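You operate a simulated robot arm through the tools that you are given. There is no shell and no other tool. Be economical: measure what you need, move in short steps, check, and stop when the job is done.

You run a simulated robot arm. Do the job below in one go: nothing can be reset, and whatever is moved stays where it is left.

TASK
The yoghurt is done: switch off, stand both jars on the island, cover back on.
Fine: rest the cover on the island meanwhile.

The check looks at the end state, three seconds after you hand in, the way a careful person would. Anything else that was tipped, shoved, dropped, spilled or broken makes it a failure. Lids that push on must go on centred and level and be pressed home; caps that screw on are set level and turned clockwise until they are tight.

THE ROBOT
A 7-joint arm with a two-finger parallel gripper, fixed in place. Base frame: the origin is at the foot of the arm, x ahead of it, y to its left, z up. Units: m, degrees, N and s.
Its first joint turns from -66.0 to 66.0 degrees. Payload 1.57 kg.
Tool frame: the origin (TCP) lies between the finger pads and is the grasp point; the fingertips stand 0.03 m ahead of it; z points along the fingers, y is the line along which they close. Largest opening 0.11 m; finger width 0.024, thickness 0.012; the body of the gripper, 0.048 by 0.112 m, starts 0.078 m behind the TCP.
Orientation is that of the tool frame in the base frame, as [roll, pitch, yaw] about the fixed x, y, z axes, in that order (R = Rz(yaw) Ry(pitch) Rx(roll)). With the fingers straight down and closing along the base's y, the tool's x points along the base's -x, its y along +y and its z along -z.

THE INTERFACE
- The arm moves only by the tool apply_moves. Its argument "commands" is one flat list of numbers, 7 for each row, row after row: the shift along the tool's x, y, z in units of 100 mm (1.0 is 100 mm), then the turn, a rotation vector about the tool's x, y, z in units of 60 degrees (1.0 is 60 degrees), then the closure in counts, from 0 (fully open) to 255 (shut). In form: [x, y, z, rx, ry, rz, hand, x, y, z, rx, ry, rz, hand, ...]. A call has 1 to 10 rows; each row is the pose to reach, as a shift and turn from the pose commanded when the call began, along the tool's axes at that moment. A call with a number of a shift or a turn outside -1 to 1 is refused whole. Each row takes 0.2 s and may step no farther than 0.05 m and 8.6 degrees from the row before; otherwise, or with a gripper value out of range, the whole call is refused. Where a pose cannot be reached the arm comes as near as it can. A force on the tool above 70 N (or 10 N above the force at the start of the call, whichever is more), or a blocked arm, ends the call early, and 0.2 s more pass. The fingers move at their own pace (about 0.108 m/s each) and stop on an object; they squeeze with about 29 N. The grip force told is the motor's: it shows also when the fingers shut on nothing. Time passes only in rows, and 0.2 s behind the last, so rows that repeat a pose let the fingers close. It gives the time, the measured TCP pose, the force on the tool (base axes), the opening and the grip force at its end, in the units of the frame above (readings bear some noise).
- Cameras (640 x 400 px; columns grow to the right, rows downward): "scene" is fixed at [0.1412, -0.3746, 1.4084]; the picture's right is [0.94, -0.34, 0.00], its down [-0.18, -0.51, -0.84] and it looks along [0.29, 0.79, -0.54] (base axes); focal length 214 px, centre (320, 200). "wrist" rides on the gripper at [-0.036, 0, -0.08] in the tool frame; the picture's right is [0.00, -1.00, 0.00], its down [0.97, 0.00, -0.24] and it looks along [0.24, 0.00, 0.97] (tool axes); focal length 218 px, centre (320, 200). There is no depth. A picture from a camera that has moved, and an enlarged one, comes with that camera's place and axes in the base frame and with its lens.
- get_image(camera): a new picture of that camera. No time passes.
- enlarge(camera, box): a new picture of the part [left, top, right, bottom] of that camera's present view, enlarged. No time passes.
- hand_in(): hands the job in; it is judged then, once.

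Work in short steps. Places have to be worked out from the pictures, the camera data and where the tool is seen: move nearer, look again, correct. Check each grasp and each placing, and mend what went wrong. You have 120 turns and 64 pictures in all, those below and enlarged ones among them. Open the gripper and draw the arm clear of the work before you hand the job in, unless the task says otherwise; then end with one line.

The tools are called after ">>>" as name(argument=value, ...) on one line, values as JSON. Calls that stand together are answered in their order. apply_moves: Moves the arm, as the interface text tells. Its arguments: {"type":"object","properties":{"commands":{"type":"array","items":{"type":"number"}}},"required":["commands"]} The other tools are called the same way: get_image (camera) takes a picture; enlarge (camera, box) takes an enlarged picture of a part of a camera's view; hand_in () hands the job in.

At the start:

```text
time: 0.0
position: [0.3554, -0.0633, 1.3217]
orientation: [179.9, 0.0, 180.0]
wrist_force: [0.5, 0.5, -0.6]
opening: 0.11
grip_force: 0.1
```

scene: 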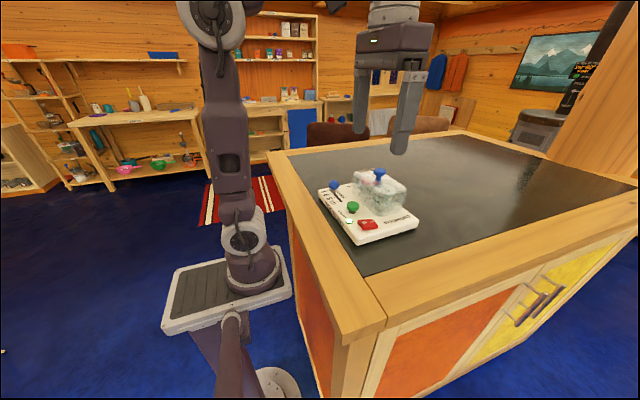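
wrist: 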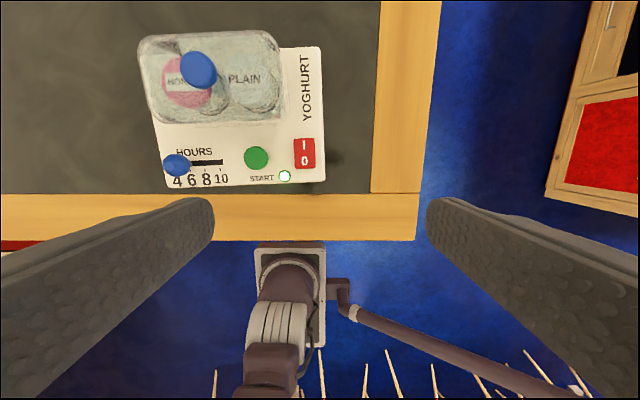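

The first pictures show the yoghurt maker with a clear cover, a blue knob, and a red rocker switch. I'll enlarge both views to get the details.

>>> enlarge(camera="wrist", box=[120, 20, 360, 200])

>>> enlarge(camera="scene", box=[290, 140, 450, 260])

```text
2.22 times, centred on (240, 110) of wrist
camera zoom: at [0.3924, -0.0634, 1.4008], right [0.0, -1.0, 0.0], down [-0.97, 0.0, 0.24], along [-0.24, 0.0, -0.97], focal length 485 px, centre (498, 400)
```

zoom: 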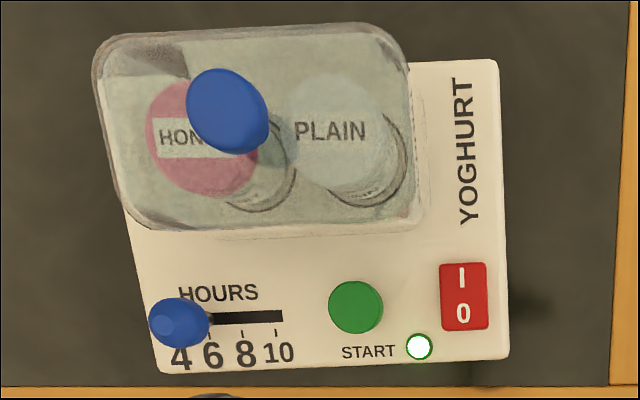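

```text
3.33 times, centred on (370, 200) of scene
camera zoom: at [0.1412, -0.3746, 1.4084], right [0.94, -0.34, 0.0], down [-0.18, -0.51, -0.84], along [0.29, 0.79, -0.54], focal length 715 px, centre (153, 200)
```

zoom: 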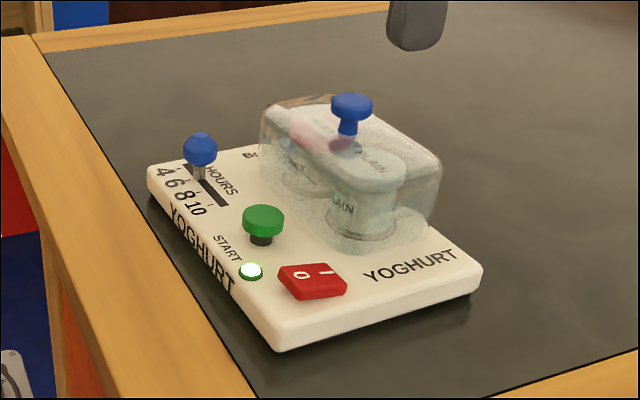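

From the two views the surface works out near z≈1.07 rather than 0.11. That puts the green button at about (0.377, 0.022, 1.10), the rocker at (0.38, -0.043, 1.095) and the cover knob at (0.46, 0.048, 1.175). I'll close the fingers and hover above the "0" end of the rocker for a closer look.

>>> apply_moves(commands=[-0.05, 0.07, 0.33, 0, 0, 0, 255, -0.1, 0.14, 0.66, 0, 0, 0, 255, -0.12, 0.21, 0.95, 0, 0, 0, 255, -0.12, 0.21, 0.95, 0, 0, 0, 255])

>>> get_image(camera="wrist")

>>> enlarge(camera="scene", box=[290, 120, 450, 260])

```text
time: 1.0
position: [0.3669, -0.043, 1.2271]
orientation: [179.9, 0.0, 180.0]
wrist_force: [0.2, 0.0, 0.7]
opening: 0.0001
grip_force: 21.3
```

```text
59 pictures are left
camera wrist: at [0.4044, -0.0421, 1.3056], right [0.0, -1.0, 0.0], down [-0.97, 0.0, 0.24], along [-0.24, 0.0, -0.97], focal length 218 px, centre (320, 200)
```

wrist: 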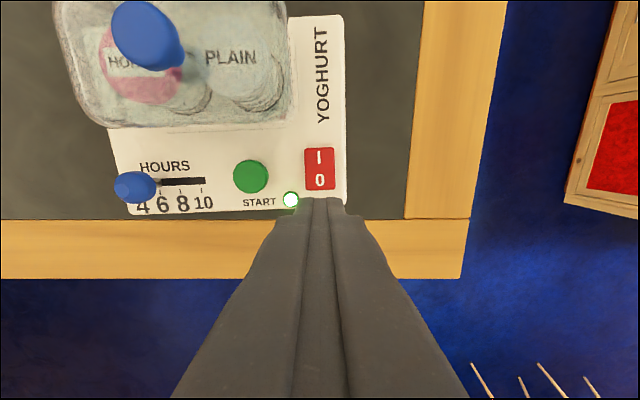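

```text
2.86 times, centred on (370, 190) of scene
camera zoom: at [0.1412, -0.3746, 1.4084], right [0.94, -0.34, 0.0], down [-0.18, -0.51, -0.84], along [0.29, 0.79, -0.54], focal length 613 px, centre (177, 229)
```

zoom: 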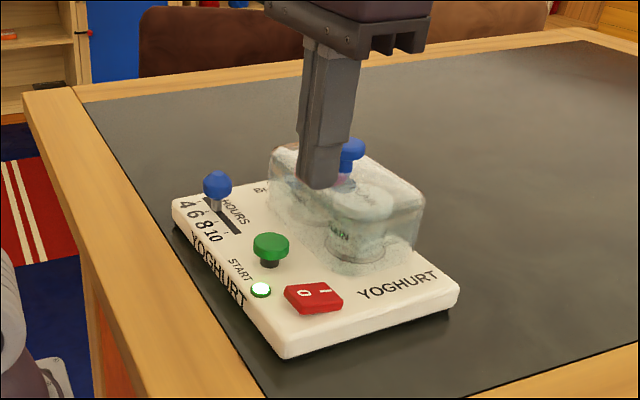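

The closed fingertips sit right over the "0" half, at x about 0.367. I'll lower to just above it and look again.

>>> apply_moves(commands=[0, 0, 0.4, 0, 0, 0, 255, 0, 0, 0.8, 0, 0, 0, 255, 0, 0, 0.9, 0, 0, 0, 255])

>>> enlarge(camera="scene", box=[330, 170, 430, 250])

```text
time: 1.8
position: [0.3673, -0.0425, 1.1358]
orientation: [-180.0, 0.0, 179.9]
wrist_force: [0.8, 0.0, -0.8]
opening: 0.0
grip_force: 21.6
```

```text
5.00 times, centred on (380, 210) of scene
camera zoom: at [0.1412, -0.3746, 1.4084], right [0.94, -0.34, 0.0], down [-0.18, -0.51, -0.84], along [0.29, 0.79, -0.54], focal length 1072 px, centre (20, 150)
```

zoom: 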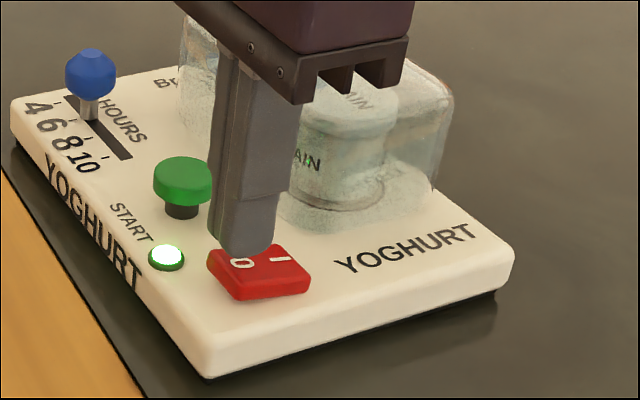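

The tip is just above the "0" half. I'll press down in 3 mm steps while watching the force.

>>> apply_moves(commands=[0.03, 0, 0.03, 0, 0, 0, 255, 0.04, 0, 0.06, 0, 0, 0, 255, 0.04, 0, 0.09, 0, 0, 0, 255, 0.04, 0, 0.12, 0, 0, 0, 255])

>>> enlarge(camera="scene", box=[330, 170, 430, 250])

```text
time: 2.8
position: [0.3634, -0.0419, 1.1249]
orientation: [180.0, 0.0, -179.9]
wrist_force: [-1.5, 0.2, 2.0]
opening: 0.0
grip_force: 21.2
```

```text
5.00 times, centred on (380, 210) of scene
camera zoom: at [0.1411, -0.3746, 1.4084], right [0.94, -0.34, 0.0], down [-0.18, -0.51, -0.84], along [0.29, 0.79, -0.54], focal length 1072 px, centre (20, 150)
```

zoom: 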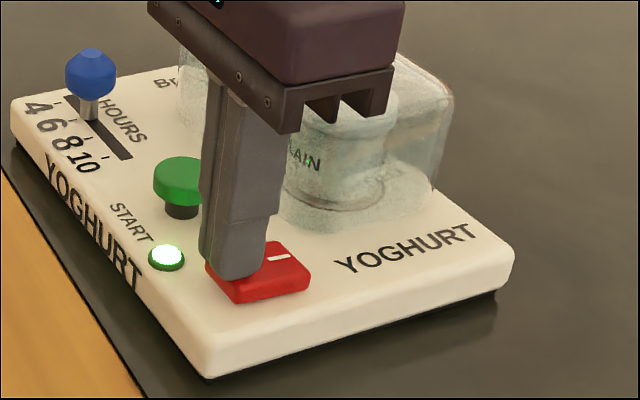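

Contact has just begun at about 2 N, so I'll keep pressing gently.

>>> apply_moves(commands=[0, 0, 0.02, 0, 0, 0, 255, 0, 0, 0.04, 0, 0, 0, 255, 0, 0, 0.06, 0, 0, 0, 255, 0, 0, 0.07, 0, 0, 0, 255])

>>> enlarge(camera="scene", box=[330, 170, 430, 250])

```text
time: 3.6
position: [0.3619, -0.0428, 1.1223]
orientation: [-179.9, 0.0, -180.0]
wrist_force: [-13.9, 4.0, 25.9]
opening: 0.0001
grip_force: 22.2
stopped in row 3: the force on the tool passed its limit (the readings are from after the stop); the commanded pose is now the measured one
```

```text
5.00 times, centred on (380, 210) of scene
camera zoom: at [0.1404, -0.3744, 1.4085], right [0.94, -0.34, 0.0], down [-0.18, -0.51, -0.84], along [0.29, 0.79, -0.54], focal length 1072 px, centre (20, 150)
```

zoom: 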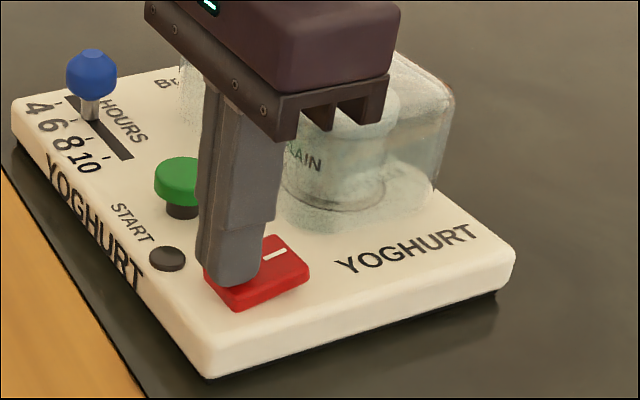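

The lamp went dark and the rocker tipped to 0, so it's switched off. I'll lift clear and confirm.

>>> apply_moves(commands=[0, 0, -0.1, 0, 0, 0, 255, 0, 0, -0.5, 0, 0, 0, 255, 0, 0, -1, 0, 0, 0, 255])

>>> apply_moves(commands=[-0.2, 0.2, -0.35, 0, 0, 0, 0, -0.45, 0.5, -0.6, 0, 0, 0, 0, -0.7, 0.85, -0.6, 0, 0, 0, 0, -0.7, 0.85, -0.6, 0, 0, 0, 0])

>>> get_image(camera="wrist")

>>> get_image(camera="scene")

```text
time: 4.4
position: [0.3625, -0.0426, 1.2222]
orientation: [-179.9, 0.1, -180.0]
wrist_force: [0.0, -0.3, 0.3]
opening: 0.0002
grip_force: 21.5
```

```text
time: 5.4
position: [0.4358, 0.0439, 1.2811]
orientation: [-179.9, 0.0, 180.0]
wrist_force: [0.8, 0.2, -0.3]
opening: 0.1097
grip_force: 0.0
```

```text
54 pictures are left
camera wrist: at [0.4708, 0.0441, 1.3602], right [0.0, -1.0, 0.0], down [-0.97, 0.0, 0.24], along [-0.24, 0.0, -0.97], focal length 218 px, centre (320, 200)
```

wrist: 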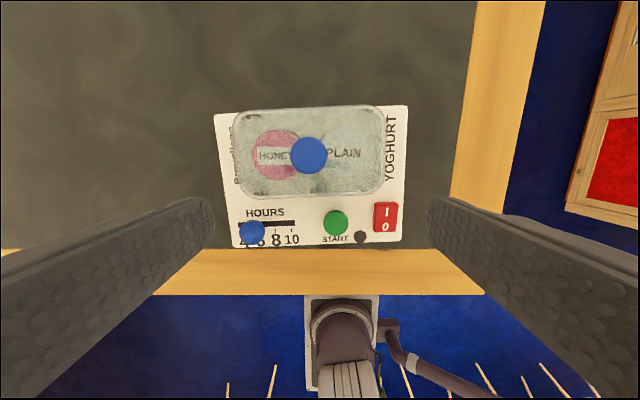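

```text
53 pictures are left
```

scene: 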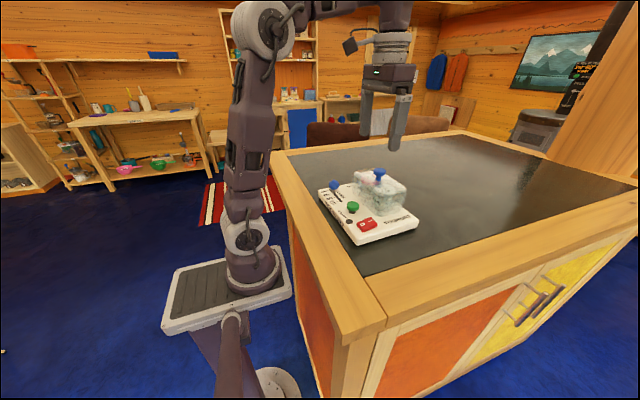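

The switch now shows 0 pressed and the lamp is off. The cover knob is at about (0.463, 0.054, 1.172), so I'll go above it with the fingers open and check.

>>> apply_moves(commands=[-0.15, 0.05, 0.2, 0, 0, 0, 0, -0.28, 0.1, 0.5, 0, 0, 0, 0, -0.28, 0.1, 0.65, 0, 0, 0, 0, -0.28, 0.1, 0.65, 0, 0, 0, 0])

>>> get_image(camera="wrist")

>>> enlarge(camera="scene", box=[310, 110, 430, 200])

```text
time: 6.4
position: [0.4613, 0.0535, 1.2163]
orientation: [-180.0, 0.2, -180.0]
wrist_force: [-0.2, -0.3, 0.1]
opening: 0.1103
grip_force: 0.0
```

```text
52 pictures are left
camera wrist: at [0.4977, 0.0531, 1.295], right [0.0, -1.0, 0.0], down [-0.97, 0.0, 0.24], along [-0.24, 0.0, -0.97], focal length 218 px, centre (320, 200)
```

wrist: 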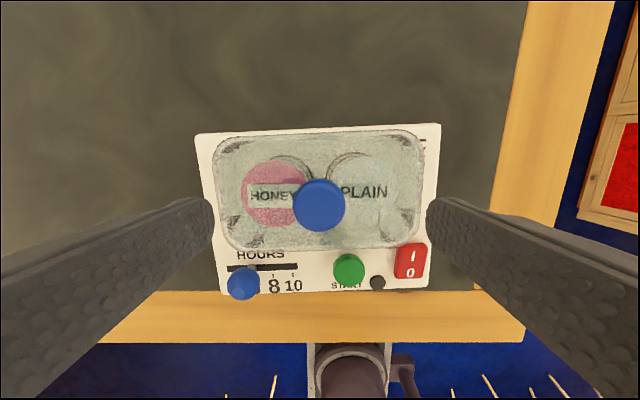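

```text
4.44 times, centred on (370, 155) of scene
camera zoom: at [0.1412, -0.3746, 1.4084], right [0.94, -0.34, 0.0], down [-0.18, -0.51, -0.84], along [0.29, 0.79, -0.54], focal length 953 px, centre (98, 400)
```

zoom: 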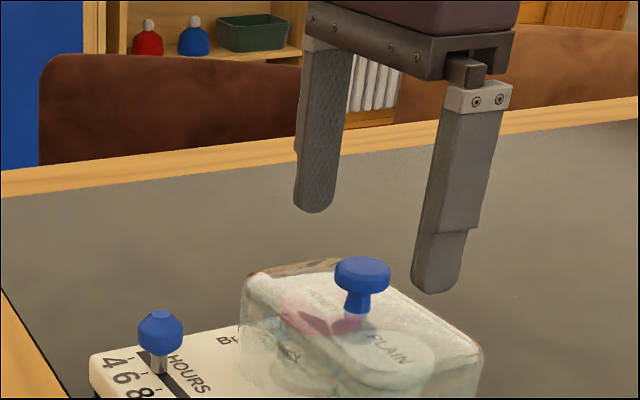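

The knob is centred between the fingers, with its head at z≈1.16–1.178 and the cover top at ≈1.134. I'll lower to TCP 1.174 and close on the head.

>>> apply_moves(commands=[-0.03, 0.0, 0.2, 0, 0, 0, 0, -0.03, 0.0, 0.42, 0, 0, 0, 0, -0.03, 0.0, 0.42, 0, 0, 0, 0, -0.03, 0.0, 0.42, 0, 0, 0, 255, -0.03, 0.0, 0.42, 0, 0, 0, 255, -0.03, 0.0, 0.42, 0, 0, 0, 255])

>>> enlarge(camera="scene", box=[310, 130, 430, 220])

```text
time: 7.8
position: [0.463, 0.0536, 1.1758]
orientation: [179.9, 0.3, -179.8]
wrist_force: [-2.9, 6.6, 60.1]
opening: 0.0311
grip_force: 28.8
```

```text
4.44 times, centred on (370, 175) of scene
camera zoom: at [0.1402, -0.3745, 1.4085], right [0.94, -0.34, 0.0], down [-0.18, -0.51, -0.84], along [0.29, 0.79, -0.54], focal length 953 px, centre (98, 311)
```

zoom: 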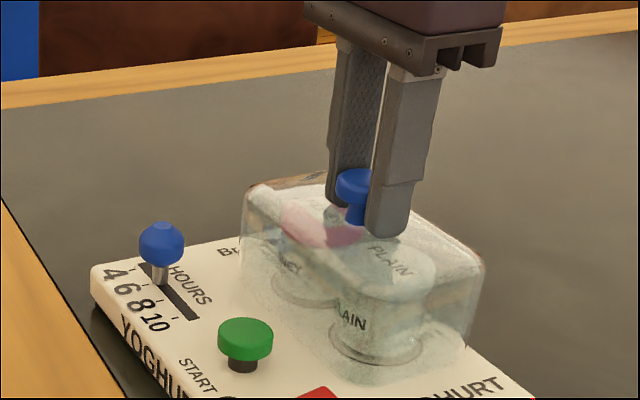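

The knob is gripped at 31 mm. The 60 N reading means the tips are resting on the cover top (z≈1.146), so I'll raise gently to relieve that and lift a bit.

>>> apply_moves(commands=[0, 0, -0.03, 0, 0, 0, 255, 0, 0, -0.06, 0, 0, 0, 255, 0, 0, -0.12, 0, 0, 0, 255, 0, 0, -0.2, 0, 0, 0, 255])

>>> enlarge(camera="scene", box=[310, 130, 430, 220])

```text
time: 8.8
position: [0.4643, 0.052, 1.1947]
orientation: [-179.9, 0.0, -180.0]
wrist_force: [0.6, 0.0, -1.0]
opening: 0.0309
grip_force: 29.5
```

```text
4.44 times, centred on (370, 175) of scene
camera zoom: at [0.1412, -0.3746, 1.4084], right [0.94, -0.34, 0.0], down [-0.18, -0.51, -0.84], along [0.29, 0.79, -0.54], focal length 953 px, centre (98, 311)
```

zoom: 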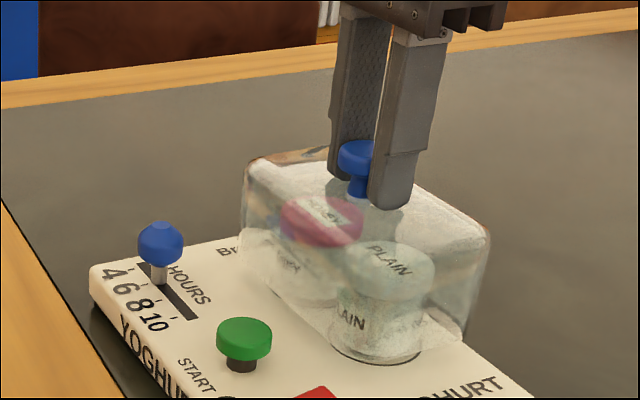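

The cover is coming up cleanly and the jars are staying put. I'll lift it well clear.

>>> apply_moves(commands=[0, 0, -0.25, 0, 0, 0, 255, 0, 0, -0.5, 0, 0, 0, 255, 0, 0, -0.75, 0, 0, 0, 255, 0, 0, -0.95, 0, 0, 0, 255])

>>> apply_moves(commands=[0.1, 0.25, 0, 0, 0, 0, 255, 0.25, 0.5, 0, 0, 0, 0, 255, 0.35, 0.75, 0, 0, 0, 0, 255, 0.45, 1.0, 0, 0, 0, 0, 255])

>>> apply_moves(commands=[0.1, 0.3, 0, 0, 0, 0, 255, 0.25, 0.6, 0, 0, 0, 0, 255, 0.35, 0.9, 0, 0, 0, 0, 255, 0.45, 1.0, 0.1, 0, 0, 0, 255, 0.49, 1.0, 0.2, 0, 0, 0, 255])

>>> get_image(camera="scene")

>>> get_image(camera="wrist")

```text
time: 9.8
position: [0.4644, 0.0531, 1.2878]
orientation: [-180.0, -0.1, -180.0]
wrist_force: [-0.5, 0.3, -0.5]
opening: 0.0312
grip_force: 29.2
```

```text
time: 10.8
position: [0.4195, 0.1545, 1.2886]
orientation: [-179.9, -0.1, -180.0]
wrist_force: [-0.5, 0.8, -1.3]
opening: 0.031
grip_force: 29.1
```

```text
time: 12.0
position: [0.3697, 0.253, 1.2681]
orientation: [-180.0, 0.1, -180.0]
wrist_force: [-0.1, 0.1, -1.7]
opening: 0.0307
grip_force: 29.1
```

```text
48 pictures are left
```

scene: 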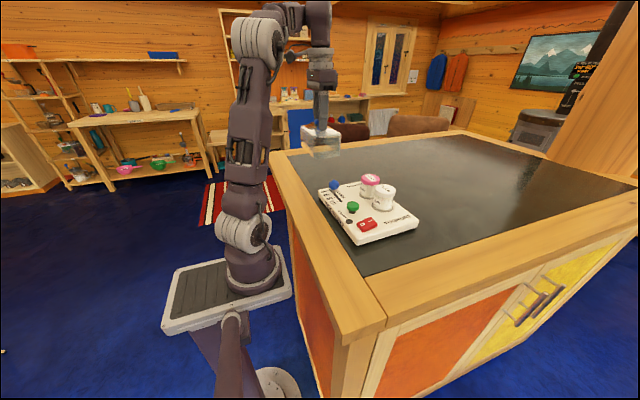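

```text
47 pictures are left
camera wrist: at [0.4069, 0.2533, 1.3477], right [0.0, -1.0, 0.0], down [-0.97, 0.0, 0.24], along [-0.24, 0.0, -0.97], focal length 218 px, centre (320, 200)
```

wrist: 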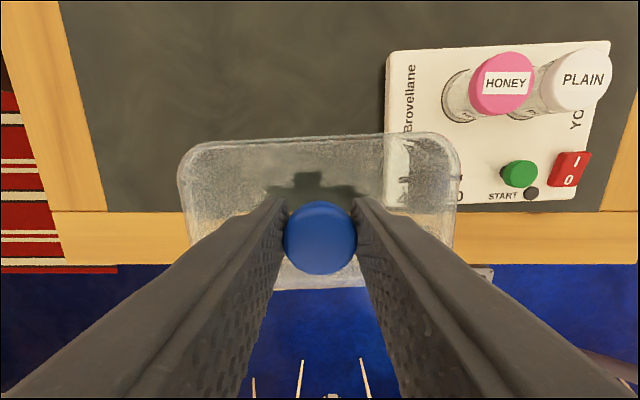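

The cover hangs level. I'll shift it to about (0.385, 0.275), clear of the device and fully on the dark surface, and lower it partway.

>>> apply_moves(commands=[-0.15, 0.22, 0.2, 0, 0, 0, 255, -0.15, 0.22, 0.5, 0, 0, 0, 255, -0.15, 0.22, 0.8, 0, 0, 0, 255, -0.15, 0.22, 0.95, 0, 0, 0, 255])

>>> enlarge(camera="scene", box=[270, 120, 430, 250])

>>> get_image(camera="wrist")

```text
time: 13.0
position: [0.3853, 0.2747, 1.1735]
orientation: [-179.9, 0.0, 180.0]
wrist_force: [0.4, -0.5, -1.1]
opening: 0.0311
grip_force: 29.4
```

```text
3.08 times, centred on (350, 185) of scene
camera zoom: at [0.1412, -0.3746, 1.4084], right [0.94, -0.34, 0.0], down [-0.18, -0.51, -0.84], along [0.29, 0.79, -0.54], focal length 660 px, centre (228, 246)
```

zoom: 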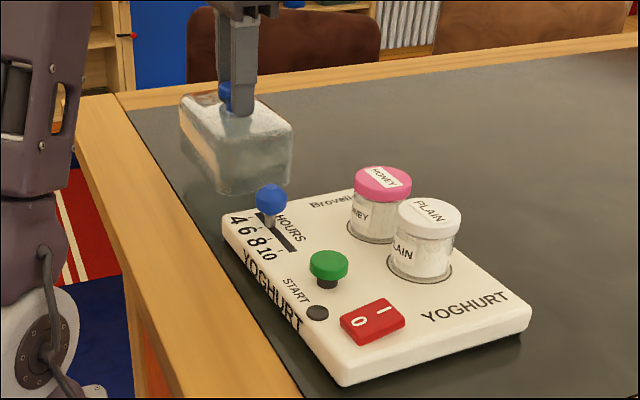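

```text
45 pictures are left
camera wrist: at [0.4223, 0.2749, 1.253], right [0.0, -1.0, 0.0], down [-0.97, 0.0, 0.24], along [-0.24, 0.0, -0.97], focal length 218 px, centre (320, 200)
```

wrist: 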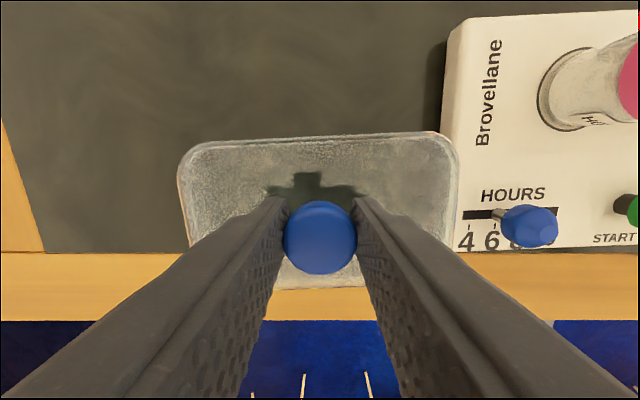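

The cover clears the device by about 3 cm. I'll lower slowly until it touches the table.

>>> apply_moves(commands=[0, 0, 0.05, 0, 0, 0, 255, 0, 0, 0.1, 0, 0, 0, 255, 0, 0, 0.14, 0, 0, 0, 255, 0, 0, 0.17, 0, 0, 0, 255])

>>> enlarge(camera="scene", box=[270, 120, 370, 200])

```text
time: 14.0
position: [0.3851, 0.2747, 1.1571]
orientation: [-179.9, 0.1, -179.9]
wrist_force: [-0.6, -0.5, -0.7]
opening: 0.0309
grip_force: 28.7
```

```text
5.00 times, centred on (320, 160) of scene
camera zoom: at [0.1412, -0.3746, 1.4084], right [0.94, -0.34, 0.0], down [-0.18, -0.51, -0.84], along [0.29, 0.79, -0.54], focal length 1072 px, centre (320, 400)
```

zoom: 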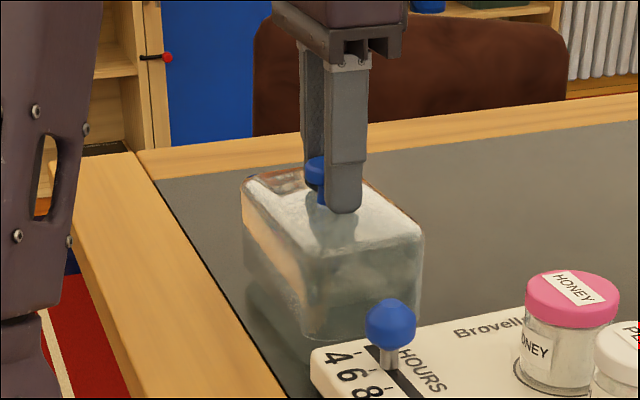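

There's no contact yet, so I'll continue in 2–3 mm steps.

>>> apply_moves(commands=[0, 0, 0.03, 0, 0, 0, 255, 0, 0, 0.05, 0, 0, 0, 255, 0, 0, 0.07, 0, 0, 0, 255, 0, 0, 0.09, 0, 0, 0, 255])

```text
time: 15.0
position: [0.3844, 0.2738, 1.1483]
orientation: [-179.9, 0.0, 179.9]
wrist_force: [0.5, 0.5, -1.7]
opening: 0.0309
grip_force: 29.1
```

Still about -1 N of hanging weight, so I'll go lower in 2 mm steps.

>>> apply_moves(commands=[0, 0, 0.02, 0, 0, 0, 255, 0, 0, 0.04, 0, 0, 0, 255, 0, 0, 0.06, 0, 0, 0, 255, 0, 0, 0.06, 0, 0, 0, 255])

>>> enlarge(camera="scene", box=[270, 120, 370, 200])

```text
time: 16.0
position: [0.3861, 0.2744, 1.1461]
orientation: [179.7, 0.6, -180.0]
wrist_force: [0.6, -0.2, 9.8]
opening: 0.0311
grip_force: 28.9
stopped in row 4: the force on the tool passed its limit (the readings are from after the stop); the commanded pose is now the measured one
```

```text
5.00 times, centred on (320, 160) of scene
camera zoom: at [0.1411, -0.3747, 1.4084], right [0.94, -0.34, 0.0], down [-0.18, -0.51, -0.84], along [0.29, 0.79, -0.54], focal length 1072 px, centre (320, 400)
```

zoom: 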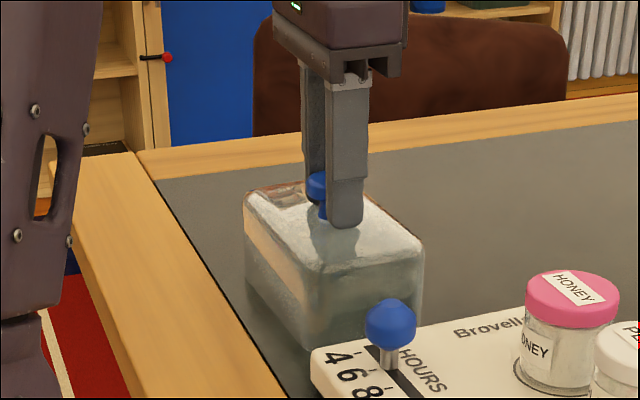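

It rests on the table at TCP 1.146. I'll release while easing up a millimetre, then rise.

>>> apply_moves(commands=[0, 0, -0.01, 0, 0, 0, 0, 0, 0, -0.02, 0, 0, 0, 0, 0, 0, -0.02, 0, 0, 0, 0, 0, 0, -0.3, 0, 0, 0, 0, 0, 0, -0.7, 0, 0, 0, 0, 0, 0, -1.0, 0, 0, 0, 0])

>>> get_image(camera="wrist")

>>> enlarge(camera="scene", box=[270, 120, 430, 250])

```text
time: 17.4
position: [0.3849, 0.2758, 1.2446]
orientation: [179.8, 0.6, -180.0]
wrist_force: [0.2, -0.6, -0.4]
opening: 0.1098
grip_force: 0.0
```

```text
42 pictures are left
camera wrist: at [0.4209, 0.2746, 1.3248], right [0.0, -1.0, 0.0], down [-0.97, 0.0, 0.23], along [-0.23, 0.0, -0.97], focal length 218 px, centre (320, 200)
```

wrist: 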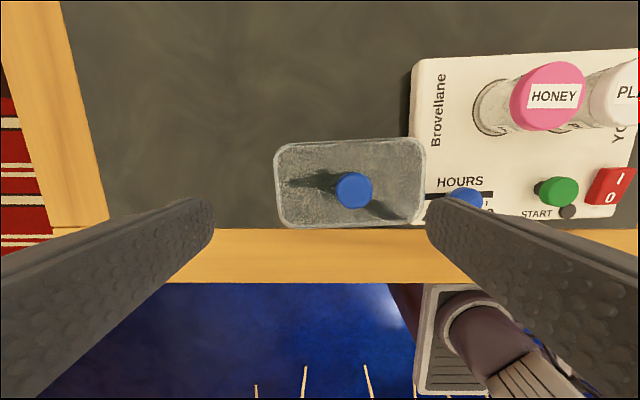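

```text
3.08 times, centred on (350, 185) of scene
camera zoom: at [0.1412, -0.3746, 1.4084], right [0.94, -0.34, 0.0], down [-0.18, -0.51, -0.84], along [0.29, 0.79, -0.54], focal length 660 px, centre (228, 246)
```

zoom: 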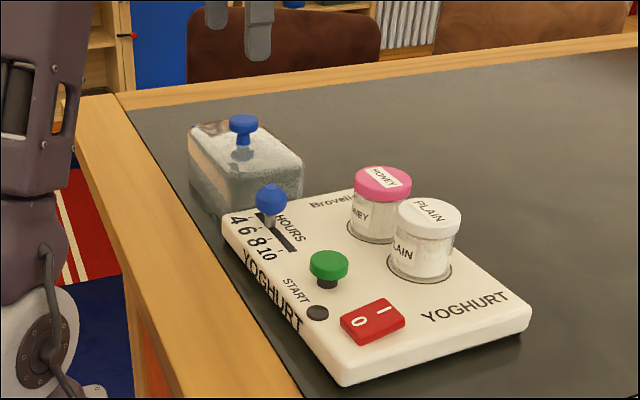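

The knob now appears at y≈0.245, so the cover slid about 3 cm toward the device during release. I'll look closely at whether it touches.

>>> enlarge(camera="wrist", box=[260, 100, 500, 250])

>>> enlarge(camera="scene", box=[305, 140, 365, 195])

```text
2.67 times, centred on (380, 175) of wrist
camera zoom: at [0.4209, 0.2746, 1.3248], right [0.0, -1.0, 0.0], down [-0.97, 0.0, 0.23], along [-0.23, 0.0, -0.97], focal length 582 px, centre (160, 267)
```

zoom: 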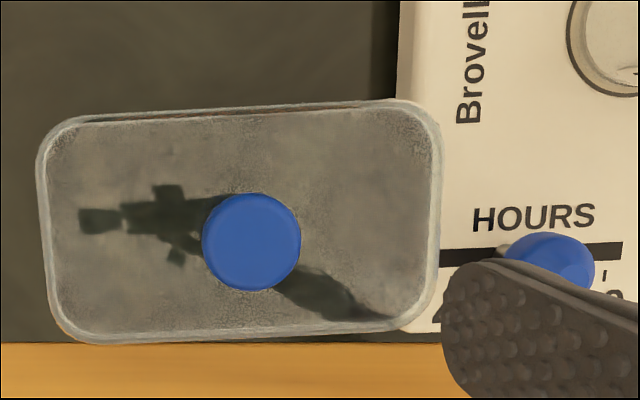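

```text
7.27 times, centred on (335, 168) of scene
camera zoom: at [0.1412, -0.3746, 1.4084], right [0.94, -0.34, 0.0], down [-0.18, -0.51, -0.84], along [0.29, 0.79, -0.54], focal length 1560 px, centre (211, 436)
```

zoom: 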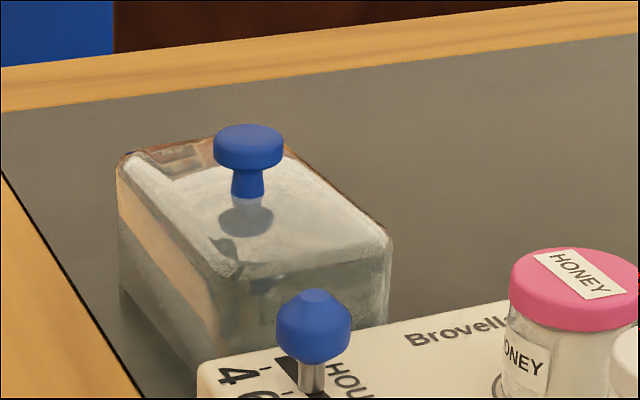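

The cover sits flat beside the device, just about touching it, and the device hasn't moved, so I'll leave it there. The lid tops come out at honey ≈ (0.462, 0.090, 1.133) and plain ≈ (0.465, 0.020, 1.133). I'll turn the gripper 90° so it closes along base x and head over to the jars.

>>> apply_moves(commands=[-0.11, -0.14, -0.1, 0, 0, 0.14, 60, -0.22, -0.28, -0.1, 0, 0, 0.28, 60, -0.33, -0.42, -0.1, 0, 0, 0.42, 60, -0.44, -0.56, -0.1, 0, 0, 0.56, 60, -0.56, -0.7, -0.1, 0, 0, 0.7, 60, -0.68, -0.85, -0.1, 0, 0, 0.84, 60, -0.8, -1, -0.1, 0, 0, 0.98, 60])

>>> apply_moves(commands=[0, 0, 0, 0, 0, 0.13, 60, 0, 0, 0, 0, 0, 0.26, 60, 0, 0, 0, 0, 0, 0.39, 60, 0, 0, 0, 0, 0, 0.52, 60])

>>> get_image(camera="wrist")

```text
time: 19.0
position: [0.464, 0.1736, 1.256]
orientation: [179.5, 0.0, 121.1]
wrist_force: [0.3, 0.6, -0.7]
opening: 0.0842
grip_force: 0.2
```

```text
time: 20.0
position: [0.4651, 0.1749, 1.2553]
orientation: [179.6, -0.2, 89.9]
wrist_force: [-0.6, 0.0, 0.6]
opening: 0.084
grip_force: 0.1
```

```text
38 pictures are left
camera wrist: at [0.4653, 0.1384, 1.3346], right [-1.0, 0.0, -0.01], down [0.0, 0.97, 0.24], along [0.01, 0.24, -0.97], focal length 218 px, centre (320, 200)
```

wrist: 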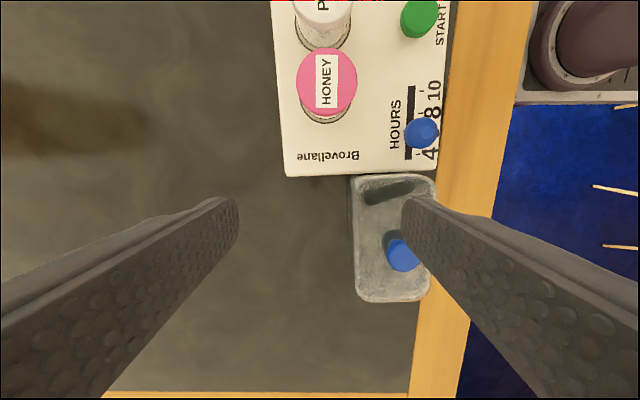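

Now tool x is base +y and tool y is base +x. I'll move over the plain jar at about (0.465, 0.020), still high, and look.

>>> apply_moves(commands=[-0.4, 0, 0, 0.008, 0, 0, 60, -0.8, 0, 0, 0.008, 0, 0, 60, -0.95, 0, 0, 0.008, 0, 0, 60])

>>> apply_moves(commands=[-0.3, 0, 0.2, 0, 0, 0, 60, -0.6, 0, 0.4, 0, 0, 0, 60, -0.6, 0, 0.5, 0, 0, 0, 60])

>>> get_image(camera="wrist")

>>> enlarge(camera="scene", box=[330, 120, 450, 220])

```text
time: 20.8
position: [0.4642, 0.0786, 1.2546]
orientation: [179.9, -0.2, 90.0]
wrist_force: [0.3, -0.2, -0.1]
opening: 0.0843
grip_force: 0.1
```

```text
time: 21.6
position: [0.4667, 0.0192, 1.2038]
orientation: [-179.9, -0.3, 90.0]
wrist_force: [0.4, 0.2, 0.2]
opening: 0.0844
grip_force: 0.1
```

```text
37 pictures are left
camera wrist: at [0.4668, -0.0169, 1.2834], right [-1.0, 0.0, 0.0], down [0.0, 0.97, 0.24], along [0.0, 0.24, -0.97], focal length 218 px, centre (320, 200)
```

wrist: 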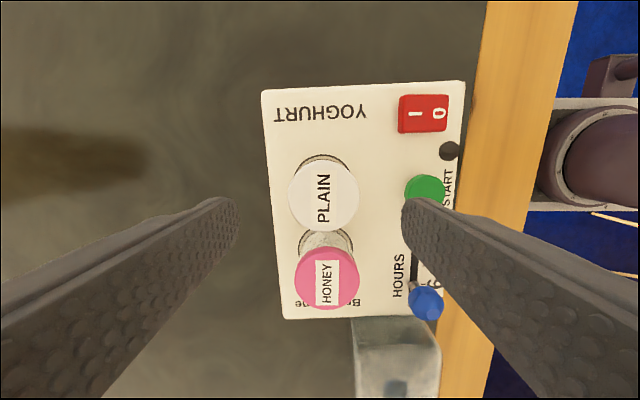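

```text
4.00 times, centred on (390, 170) of scene
camera zoom: at [0.1412, -0.3746, 1.4084], right [0.94, -0.34, 0.0], down [-0.18, -0.51, -0.84], along [0.29, 0.79, -0.54], focal length 858 px, centre (40, 320)
```

zoom: 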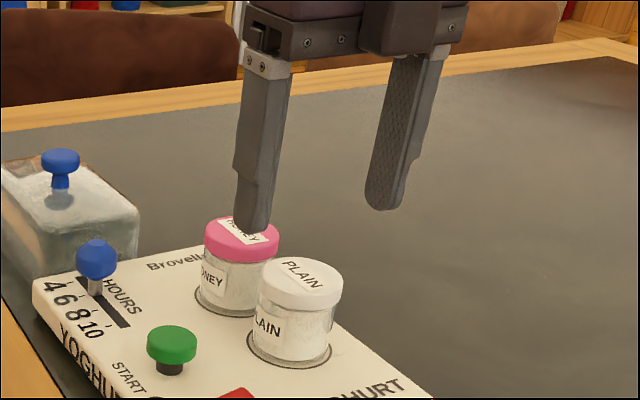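

The plain lid is at (0.4646, 0.0153), within 4 mm of the tool axis, with a diameter of about 49 mm. I'll correct that, descend to TCP 1.132 and close.

>>> apply_moves(commands=[-0.04, -0.02, 0.3, 0, 0, 0, 60, -0.04, -0.02, 0.55, 0, 0, 0, 60, -0.04, -0.02, 0.71, 0, 0, 0, 60, -0.04, -0.02, 0.71, 0, 0, 0, 60])

>>> enlarge(camera="scene", box=[330, 140, 450, 220])

>>> get_image(camera="wrist")

```text
time: 22.6
position: [0.4633, 0.0162, 1.1334]
orientation: [-180.0, -0.2, 89.9]
wrist_force: [-0.3, 0.8, -0.1]
opening: 0.0841
grip_force: 0.0
```

```text
5.00 times, centred on (390, 180) of scene
camera zoom: at [0.1412, -0.3746, 1.4084], right [0.94, -0.34, 0.0], down [-0.18, -0.51, -0.84], along [0.29, 0.79, -0.54], focal length 1072 px, centre (-30, 300)
```

zoom: 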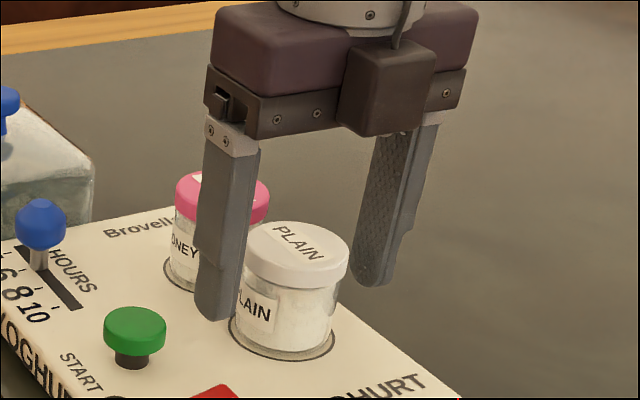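

```text
34 pictures are left
camera wrist: at [0.4648, -0.0198, 1.2122], right [-1.0, 0.0, 0.0], down [0.0, 0.97, 0.24], along [0.0, 0.24, -0.97], focal length 218 px, centre (320, 200)
```

wrist: 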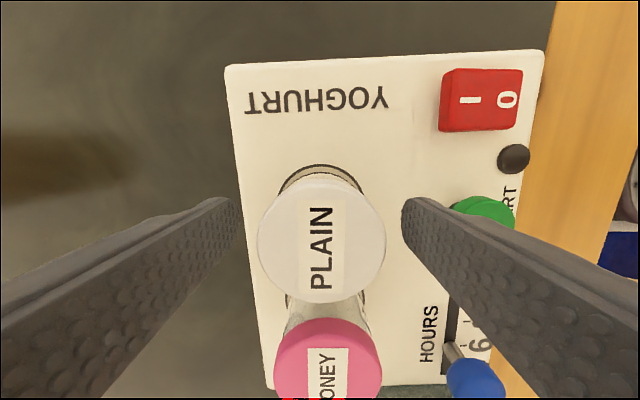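

The fingers straddle the jar cleanly. I'll close on it now.

>>> apply_moves(commands=[0, 0, 0, 0, 0, 0, 255, 0, 0, 0, 0, 0, 0, 255, 0, 0, 0, 0, 0, 0, 255])

>>> apply_moves(commands=[0, 0, -0.05, 0, 0, 0, 255, 0, 0, -0.1, 0, 0, 0, 255, 0, 0, -0.2, 0, 0, 0, 255, 0, 0, -0.3, 0, 0, 0, 255])

>>> enlarge(camera="scene", box=[330, 140, 450, 220])

```text
time: 23.4
position: [0.4628, 0.0159, 1.1341]
orientation: [180.0, -0.3, 89.9]
wrist_force: [0.7, -0.9, 0.3]
opening: 0.0511
grip_force: 29.0
```

```text
time: 24.4
position: [0.4626, 0.016, 1.164]
orientation: [180.0, -0.2, 90.1]
wrist_force: [1.2, 0.5, -0.9]
opening: 0.0511
grip_force: 28.8
```

```text
5.00 times, centred on (390, 180) of scene
camera zoom: at [0.1412, -0.3746, 1.4084], right [0.94, -0.34, 0.0], down [-0.18, -0.51, -0.84], along [0.29, 0.79, -0.54], focal length 1072 px, centre (-30, 300)
```

zoom: 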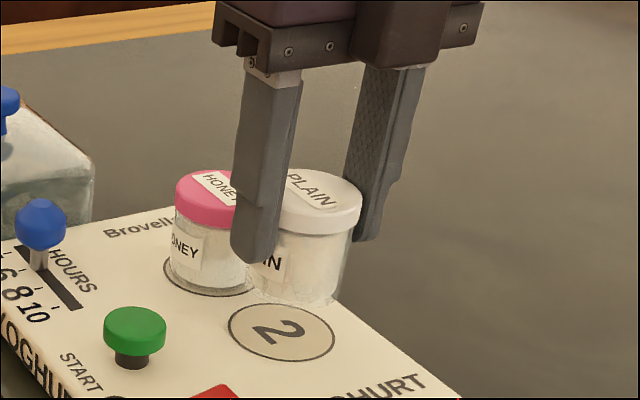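

The jar is lifted with its lid, held at 51 mm. I'll raise it more and carry it to the strip right of the device, about (0.455, -0.112).

>>> apply_moves(commands=[0, 0, -0.4, 0, 0, 0, 255, -0.3, 0, -0.6, 0, 0, 0, 255, -0.6, -0.04, -0.6, 0, 0, 0, 255, -0.9, -0.08, -0.6, 0, 0, 0, 255])

>>> apply_moves(commands=[-0.2, 0, 0, 0, 0, 0, 255, -0.38, 0, 0, 0, 0, 0, 255, -0.38, 0, 0.3, 0, 0, 0, 255, -0.38, 0, 0.55, 0, 0, 0, 255])

>>> get_image(camera="wrist")

>>> enlarge(camera="scene", box=[340, 140, 500, 250])

```text
time: 25.4
position: [0.4546, -0.0762, 1.2226]
orientation: [-179.9, -0.2, 90.0]
wrist_force: [-0.5, -0.4, -1.3]
opening: 0.0511
grip_force: 29.8
```

```text
time: 26.4
position: [0.4561, -0.1126, 1.1671]
orientation: [179.9, -0.2, 90.0]
wrist_force: [0.0, 0.4, -1.7]
opening: 0.051
grip_force: 28.8
```

```text
32 pictures are left
camera wrist: at [0.4568, -0.1486, 1.2465], right [-1.0, 0.0, 0.0], down [0.0, 0.97, 0.24], along [0.0, 0.24, -0.97], focal length 218 px, centre (320, 200)
```

wrist: 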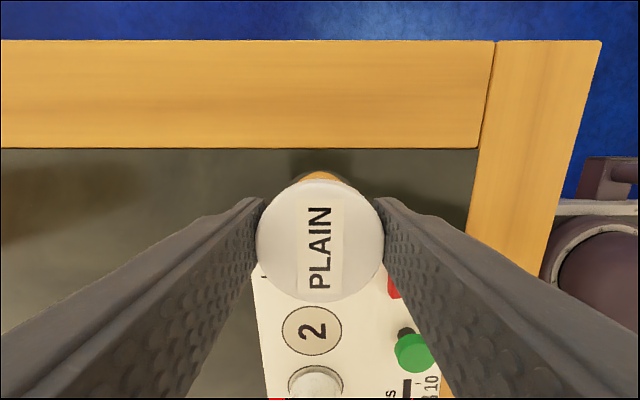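

```text
3.64 times, centred on (420, 195) of scene
camera zoom: at [0.1412, -0.3746, 1.4084], right [0.94, -0.34, 0.0], down [-0.18, -0.51, -0.84], along [0.29, 0.79, -0.54], focal length 780 px, centre (-44, 218)
```

zoom: 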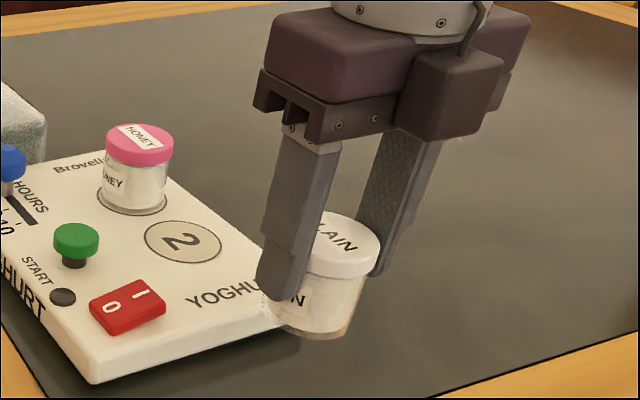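

The jar hangs clear of the device (edge y≈-0.07) and inside the inlay edge (y≈-0.147). I'll lower it to just above the table.

>>> apply_moves(commands=[0, 0, 0.3, 0, 0, 0, 255, 0, 0, 0.45, 0, 0, 0, 255, 0, 0, 0.5, 0, 0, 0, 255, 0, 0, 0.53, 0, 0, 0, 255])

>>> enlarge(camera="scene", box=[380, 170, 460, 240])

```text
time: 27.4
position: [0.4529, -0.1126, 1.1151]
orientation: [-180.0, -0.3, 90.1]
wrist_force: [-0.1, -0.4, -1.3]
opening: 0.0512
grip_force: 28.7
```

```text
5.71 times, centred on (420, 205) of scene
camera zoom: at [0.1412, -0.3746, 1.4084], right [0.94, -0.34, 0.0], down [-0.18, -0.51, -0.84], along [0.29, 0.79, -0.54], focal length 1226 px, centre (-251, 171)
```

zoom: 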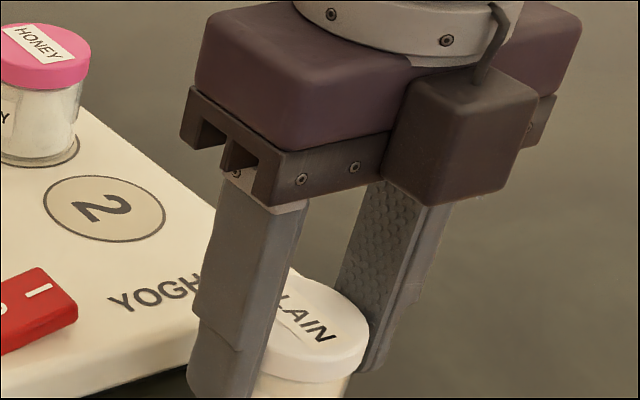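

No contact yet, so I'll go down in 2 mm steps.

>>> apply_moves(commands=[0, 0, 0.02, 0, 0, 0, 255, 0, 0, 0.04, 0, 0, 0, 255, 0, 0, 0.06, 0, 0, 0, 255, 0, 0, 0.08, 0, 0, 0, 255, 0, 0, 0.1, 0, 0, 0, 255])

```text
time: 28.6
position: [0.4543, -0.1116, 1.1054]
orientation: [-180.0, -0.2, 90.1]
wrist_force: [-1.5, 0.3, -1.3]
opening: 0.0513
grip_force: 28.4
```

Still hanging, so I'll continue in smaller steps.

>>> apply_moves(commands=[0, 0, 0.015, 0, 0, 0, 255, 0, 0, 0.03, 0, 0, 0, 255, 0, 0, 0.04, 0, 0, 0, 255, 0, 0, 0.04, 0, 0, 0, 255])

>>> enlarge(camera="scene", box=[380, 180, 460, 250])

```text
time: 29.6
position: [0.4538, -0.1126, 1.1018]
orientation: [179.8, -0.3, 90.1]
wrist_force: [-4.4, 0.5, 32.2]
opening: 0.0509
grip_force: 28.6
```

```text
5.71 times, centred on (420, 215) of scene
camera zoom: at [0.1406, -0.3744, 1.4085], right [0.94, -0.34, 0.0], down [-0.18, -0.51, -0.84], along [0.29, 0.79, -0.54], focal length 1226 px, centre (-251, 114)
```

zoom: 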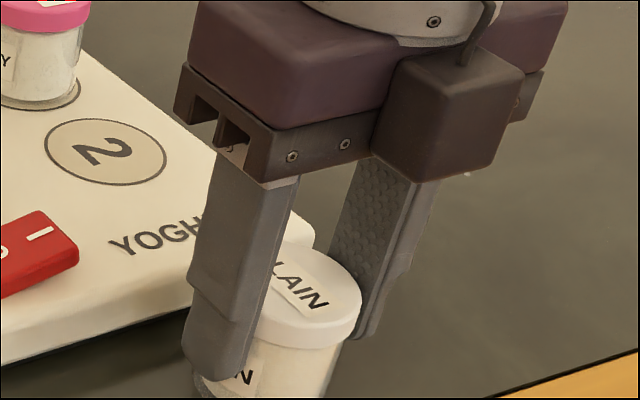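

The jar is on the table with 32 N of load. I'll back off about 1.5 mm to relieve it, then open partway and rise.

>>> apply_moves(commands=[0, 0, -0.01, 0, 0, 0, 255, 0, 0, -0.01, 0, 0, 0, 255])

```text
time: 30.2
position: [0.4547, -0.1115, 1.1016]
orientation: [180.0, -0.2, 90.1]
wrist_force: [3.4, -3.6, 13.7]
opening: 0.0508
grip_force: 29.5
```

>>> apply_moves(commands=[0, 0, -0.006, 0, 0, 0, 255, 0, 0, -0.008, 0, 0, 0, 60, 0, 0, -0.008, 0, 0, 0, 60, 0, 0, -0.008, 0, 0, 0, 60])

>>> apply_moves(commands=[0, 0, -0.3, 0, 0, 0, 60, 0, 0, -0.6, 0, 0, 0, 60, 0, 0, -1, 0, 0, 0, 60])

>>> get_image(camera="wrist")

>>> enlarge(camera="scene", box=[340, 150, 480, 250])

```text
time: 31.2
position: [0.4535, -0.1125, 1.104]
orientation: [-180.0, -0.2, 90.0]
wrist_force: [-0.7, -0.1, -0.8]
opening: 0.0842
grip_force: 0.0
```

```text
time: 32.0
position: [0.455, -0.113, 1.2042]
orientation: [-179.8, -0.2, 90.0]
wrist_force: [-0.2, -0.4, 0.6]
opening: 0.084
grip_force: 0.0
```

```text
28 pictures are left
camera wrist: at [0.4562, -0.148, 1.2826], right [-1.0, 0.0, 0.0], down [0.0, 0.97, 0.24], along [0.0, 0.24, -0.97], focal length 218 px, centre (320, 200)
```

wrist: 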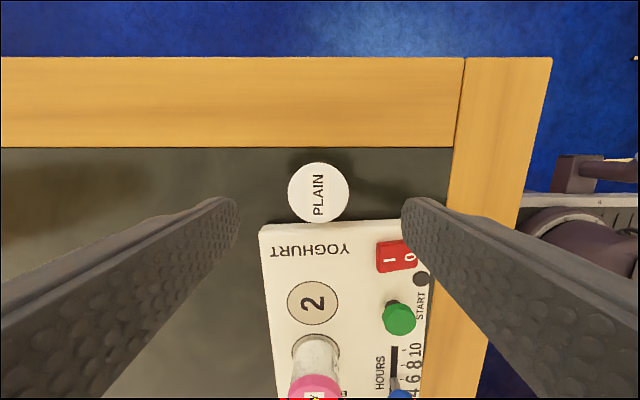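

```text
4.00 times, centred on (410, 200) of scene
camera zoom: at [0.1412, -0.3746, 1.4084], right [0.94, -0.34, 0.0], down [-0.18, -0.51, -0.84], along [0.29, 0.79, -0.54], focal length 858 px, centre (-40, 200)
```

zoom: 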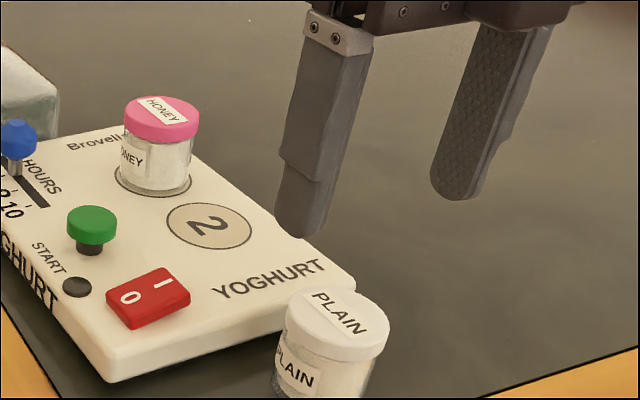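

The plain jar is standing upright. Next I'll go above the honey jar at about (0.461, 0.085).

>>> apply_moves(commands=[0.3, 0, -0.1, 0, 0, 0, 60, 0.65, 0.03, -0.1, 0, 0, 0, 60, 1, 0.06, -0.1, 0, 0, 0, 60])

>>> apply_moves(commands=[0.3, 0, 0, 0, 0, 0, 60, 0.65, 0, 0, 0, 0, 0, 60, 0.98, 0, 0, 0, 0, 0, 60, 0.98, 0, 0.1, 0, 0, 0, 60])

>>> get_image(camera="wrist")

```text
time: 32.8
position: [0.4607, -0.0107, 1.2139]
orientation: [180.0, -0.3, 90.1]
wrist_force: [0.7, 0.3, 0.1]
opening: 0.084
grip_force: 0.2
```

```text
time: 33.8
position: [0.4603, 0.0867, 1.2031]
orientation: [180.0, -0.2, 90.0]
wrist_force: [0.6, 0.6, 0.6]
opening: 0.0841
grip_force: 0.0
```

```text
26 pictures are left
camera wrist: at [0.4619, 0.0502, 1.283], right [-1.0, 0.0, 0.0], down [0.0, 0.97, 0.24], along [0.0, 0.24, -0.97], focal length 218 px, centre (320, 200)
```

wrist: 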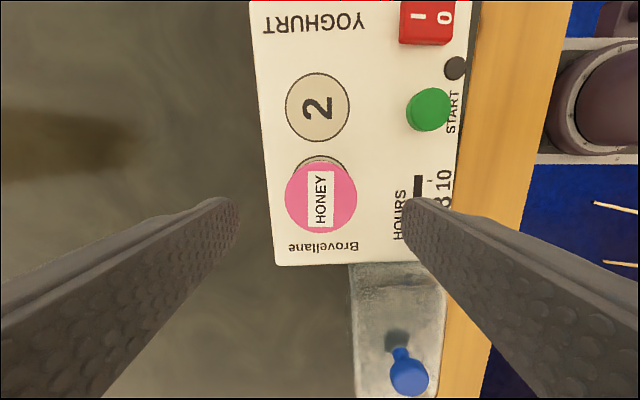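

Honey lid is at (0.461, 0.085), and the near finger clears the slider and the button. I'll descend, grip and lift a little.

>>> apply_moves(commands=[-0.02, 0, 0.3, 0, 0, 0, 60, -0.02, 0, 0.55, 0, 0, 0, 60, -0.02, 0, 0.7, 0, 0, 0, 60, -0.02, 0, 0.7, 0, 0, 0, 60, -0.02, 0, 0.7, 0, 0, 0, 255, -0.02, 0, 0.7, 0, 0, 0, 255, -0.02, 0, 0.7, 0, 0, 0, 255])

>>> apply_moves(commands=[0, 0, -0.05, 0, 0, 0, 255, 0, 0, -0.1, 0, 0, 0, 255, 0, 0, -0.4, 0, 0, 0, 255, 0, 0, -0.8, 0, 0, 0, 255, 0, 0, -0.9, 0, 0, 0, 255])

>>> enlarge(camera="scene", box=[310, 110, 470, 230])

```text
time: 35.4
position: [0.4607, 0.0835, 1.1339]
orientation: [-180.0, -0.2, 90.0]
wrist_force: [-0.4, -0.4, 0.7]
opening: 0.0513
grip_force: 29.0
```

```text
time: 36.6
position: [0.4613, 0.0839, 1.2256]
orientation: [-180.0, -0.2, 90.0]
wrist_force: [-0.3, 0.2, -2.6]
opening: 0.051
grip_force: 29.4
```

```text
3.33 times, centred on (390, 170) of scene
camera zoom: at [0.1412, -0.3746, 1.4084], right [0.94, -0.34, 0.0], down [-0.18, -0.51, -0.84], along [0.29, 0.79, -0.54], focal length 715 px, centre (87, 300)
```

zoom: 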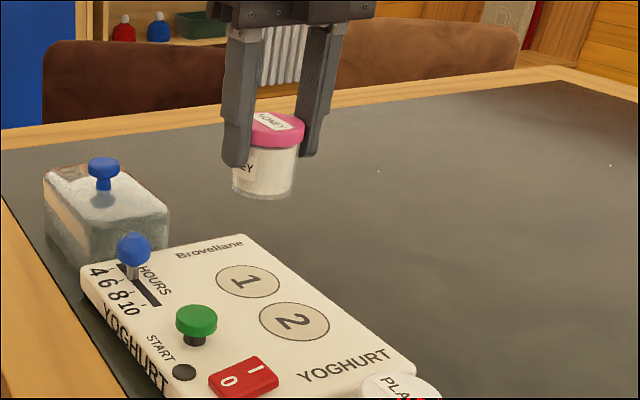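

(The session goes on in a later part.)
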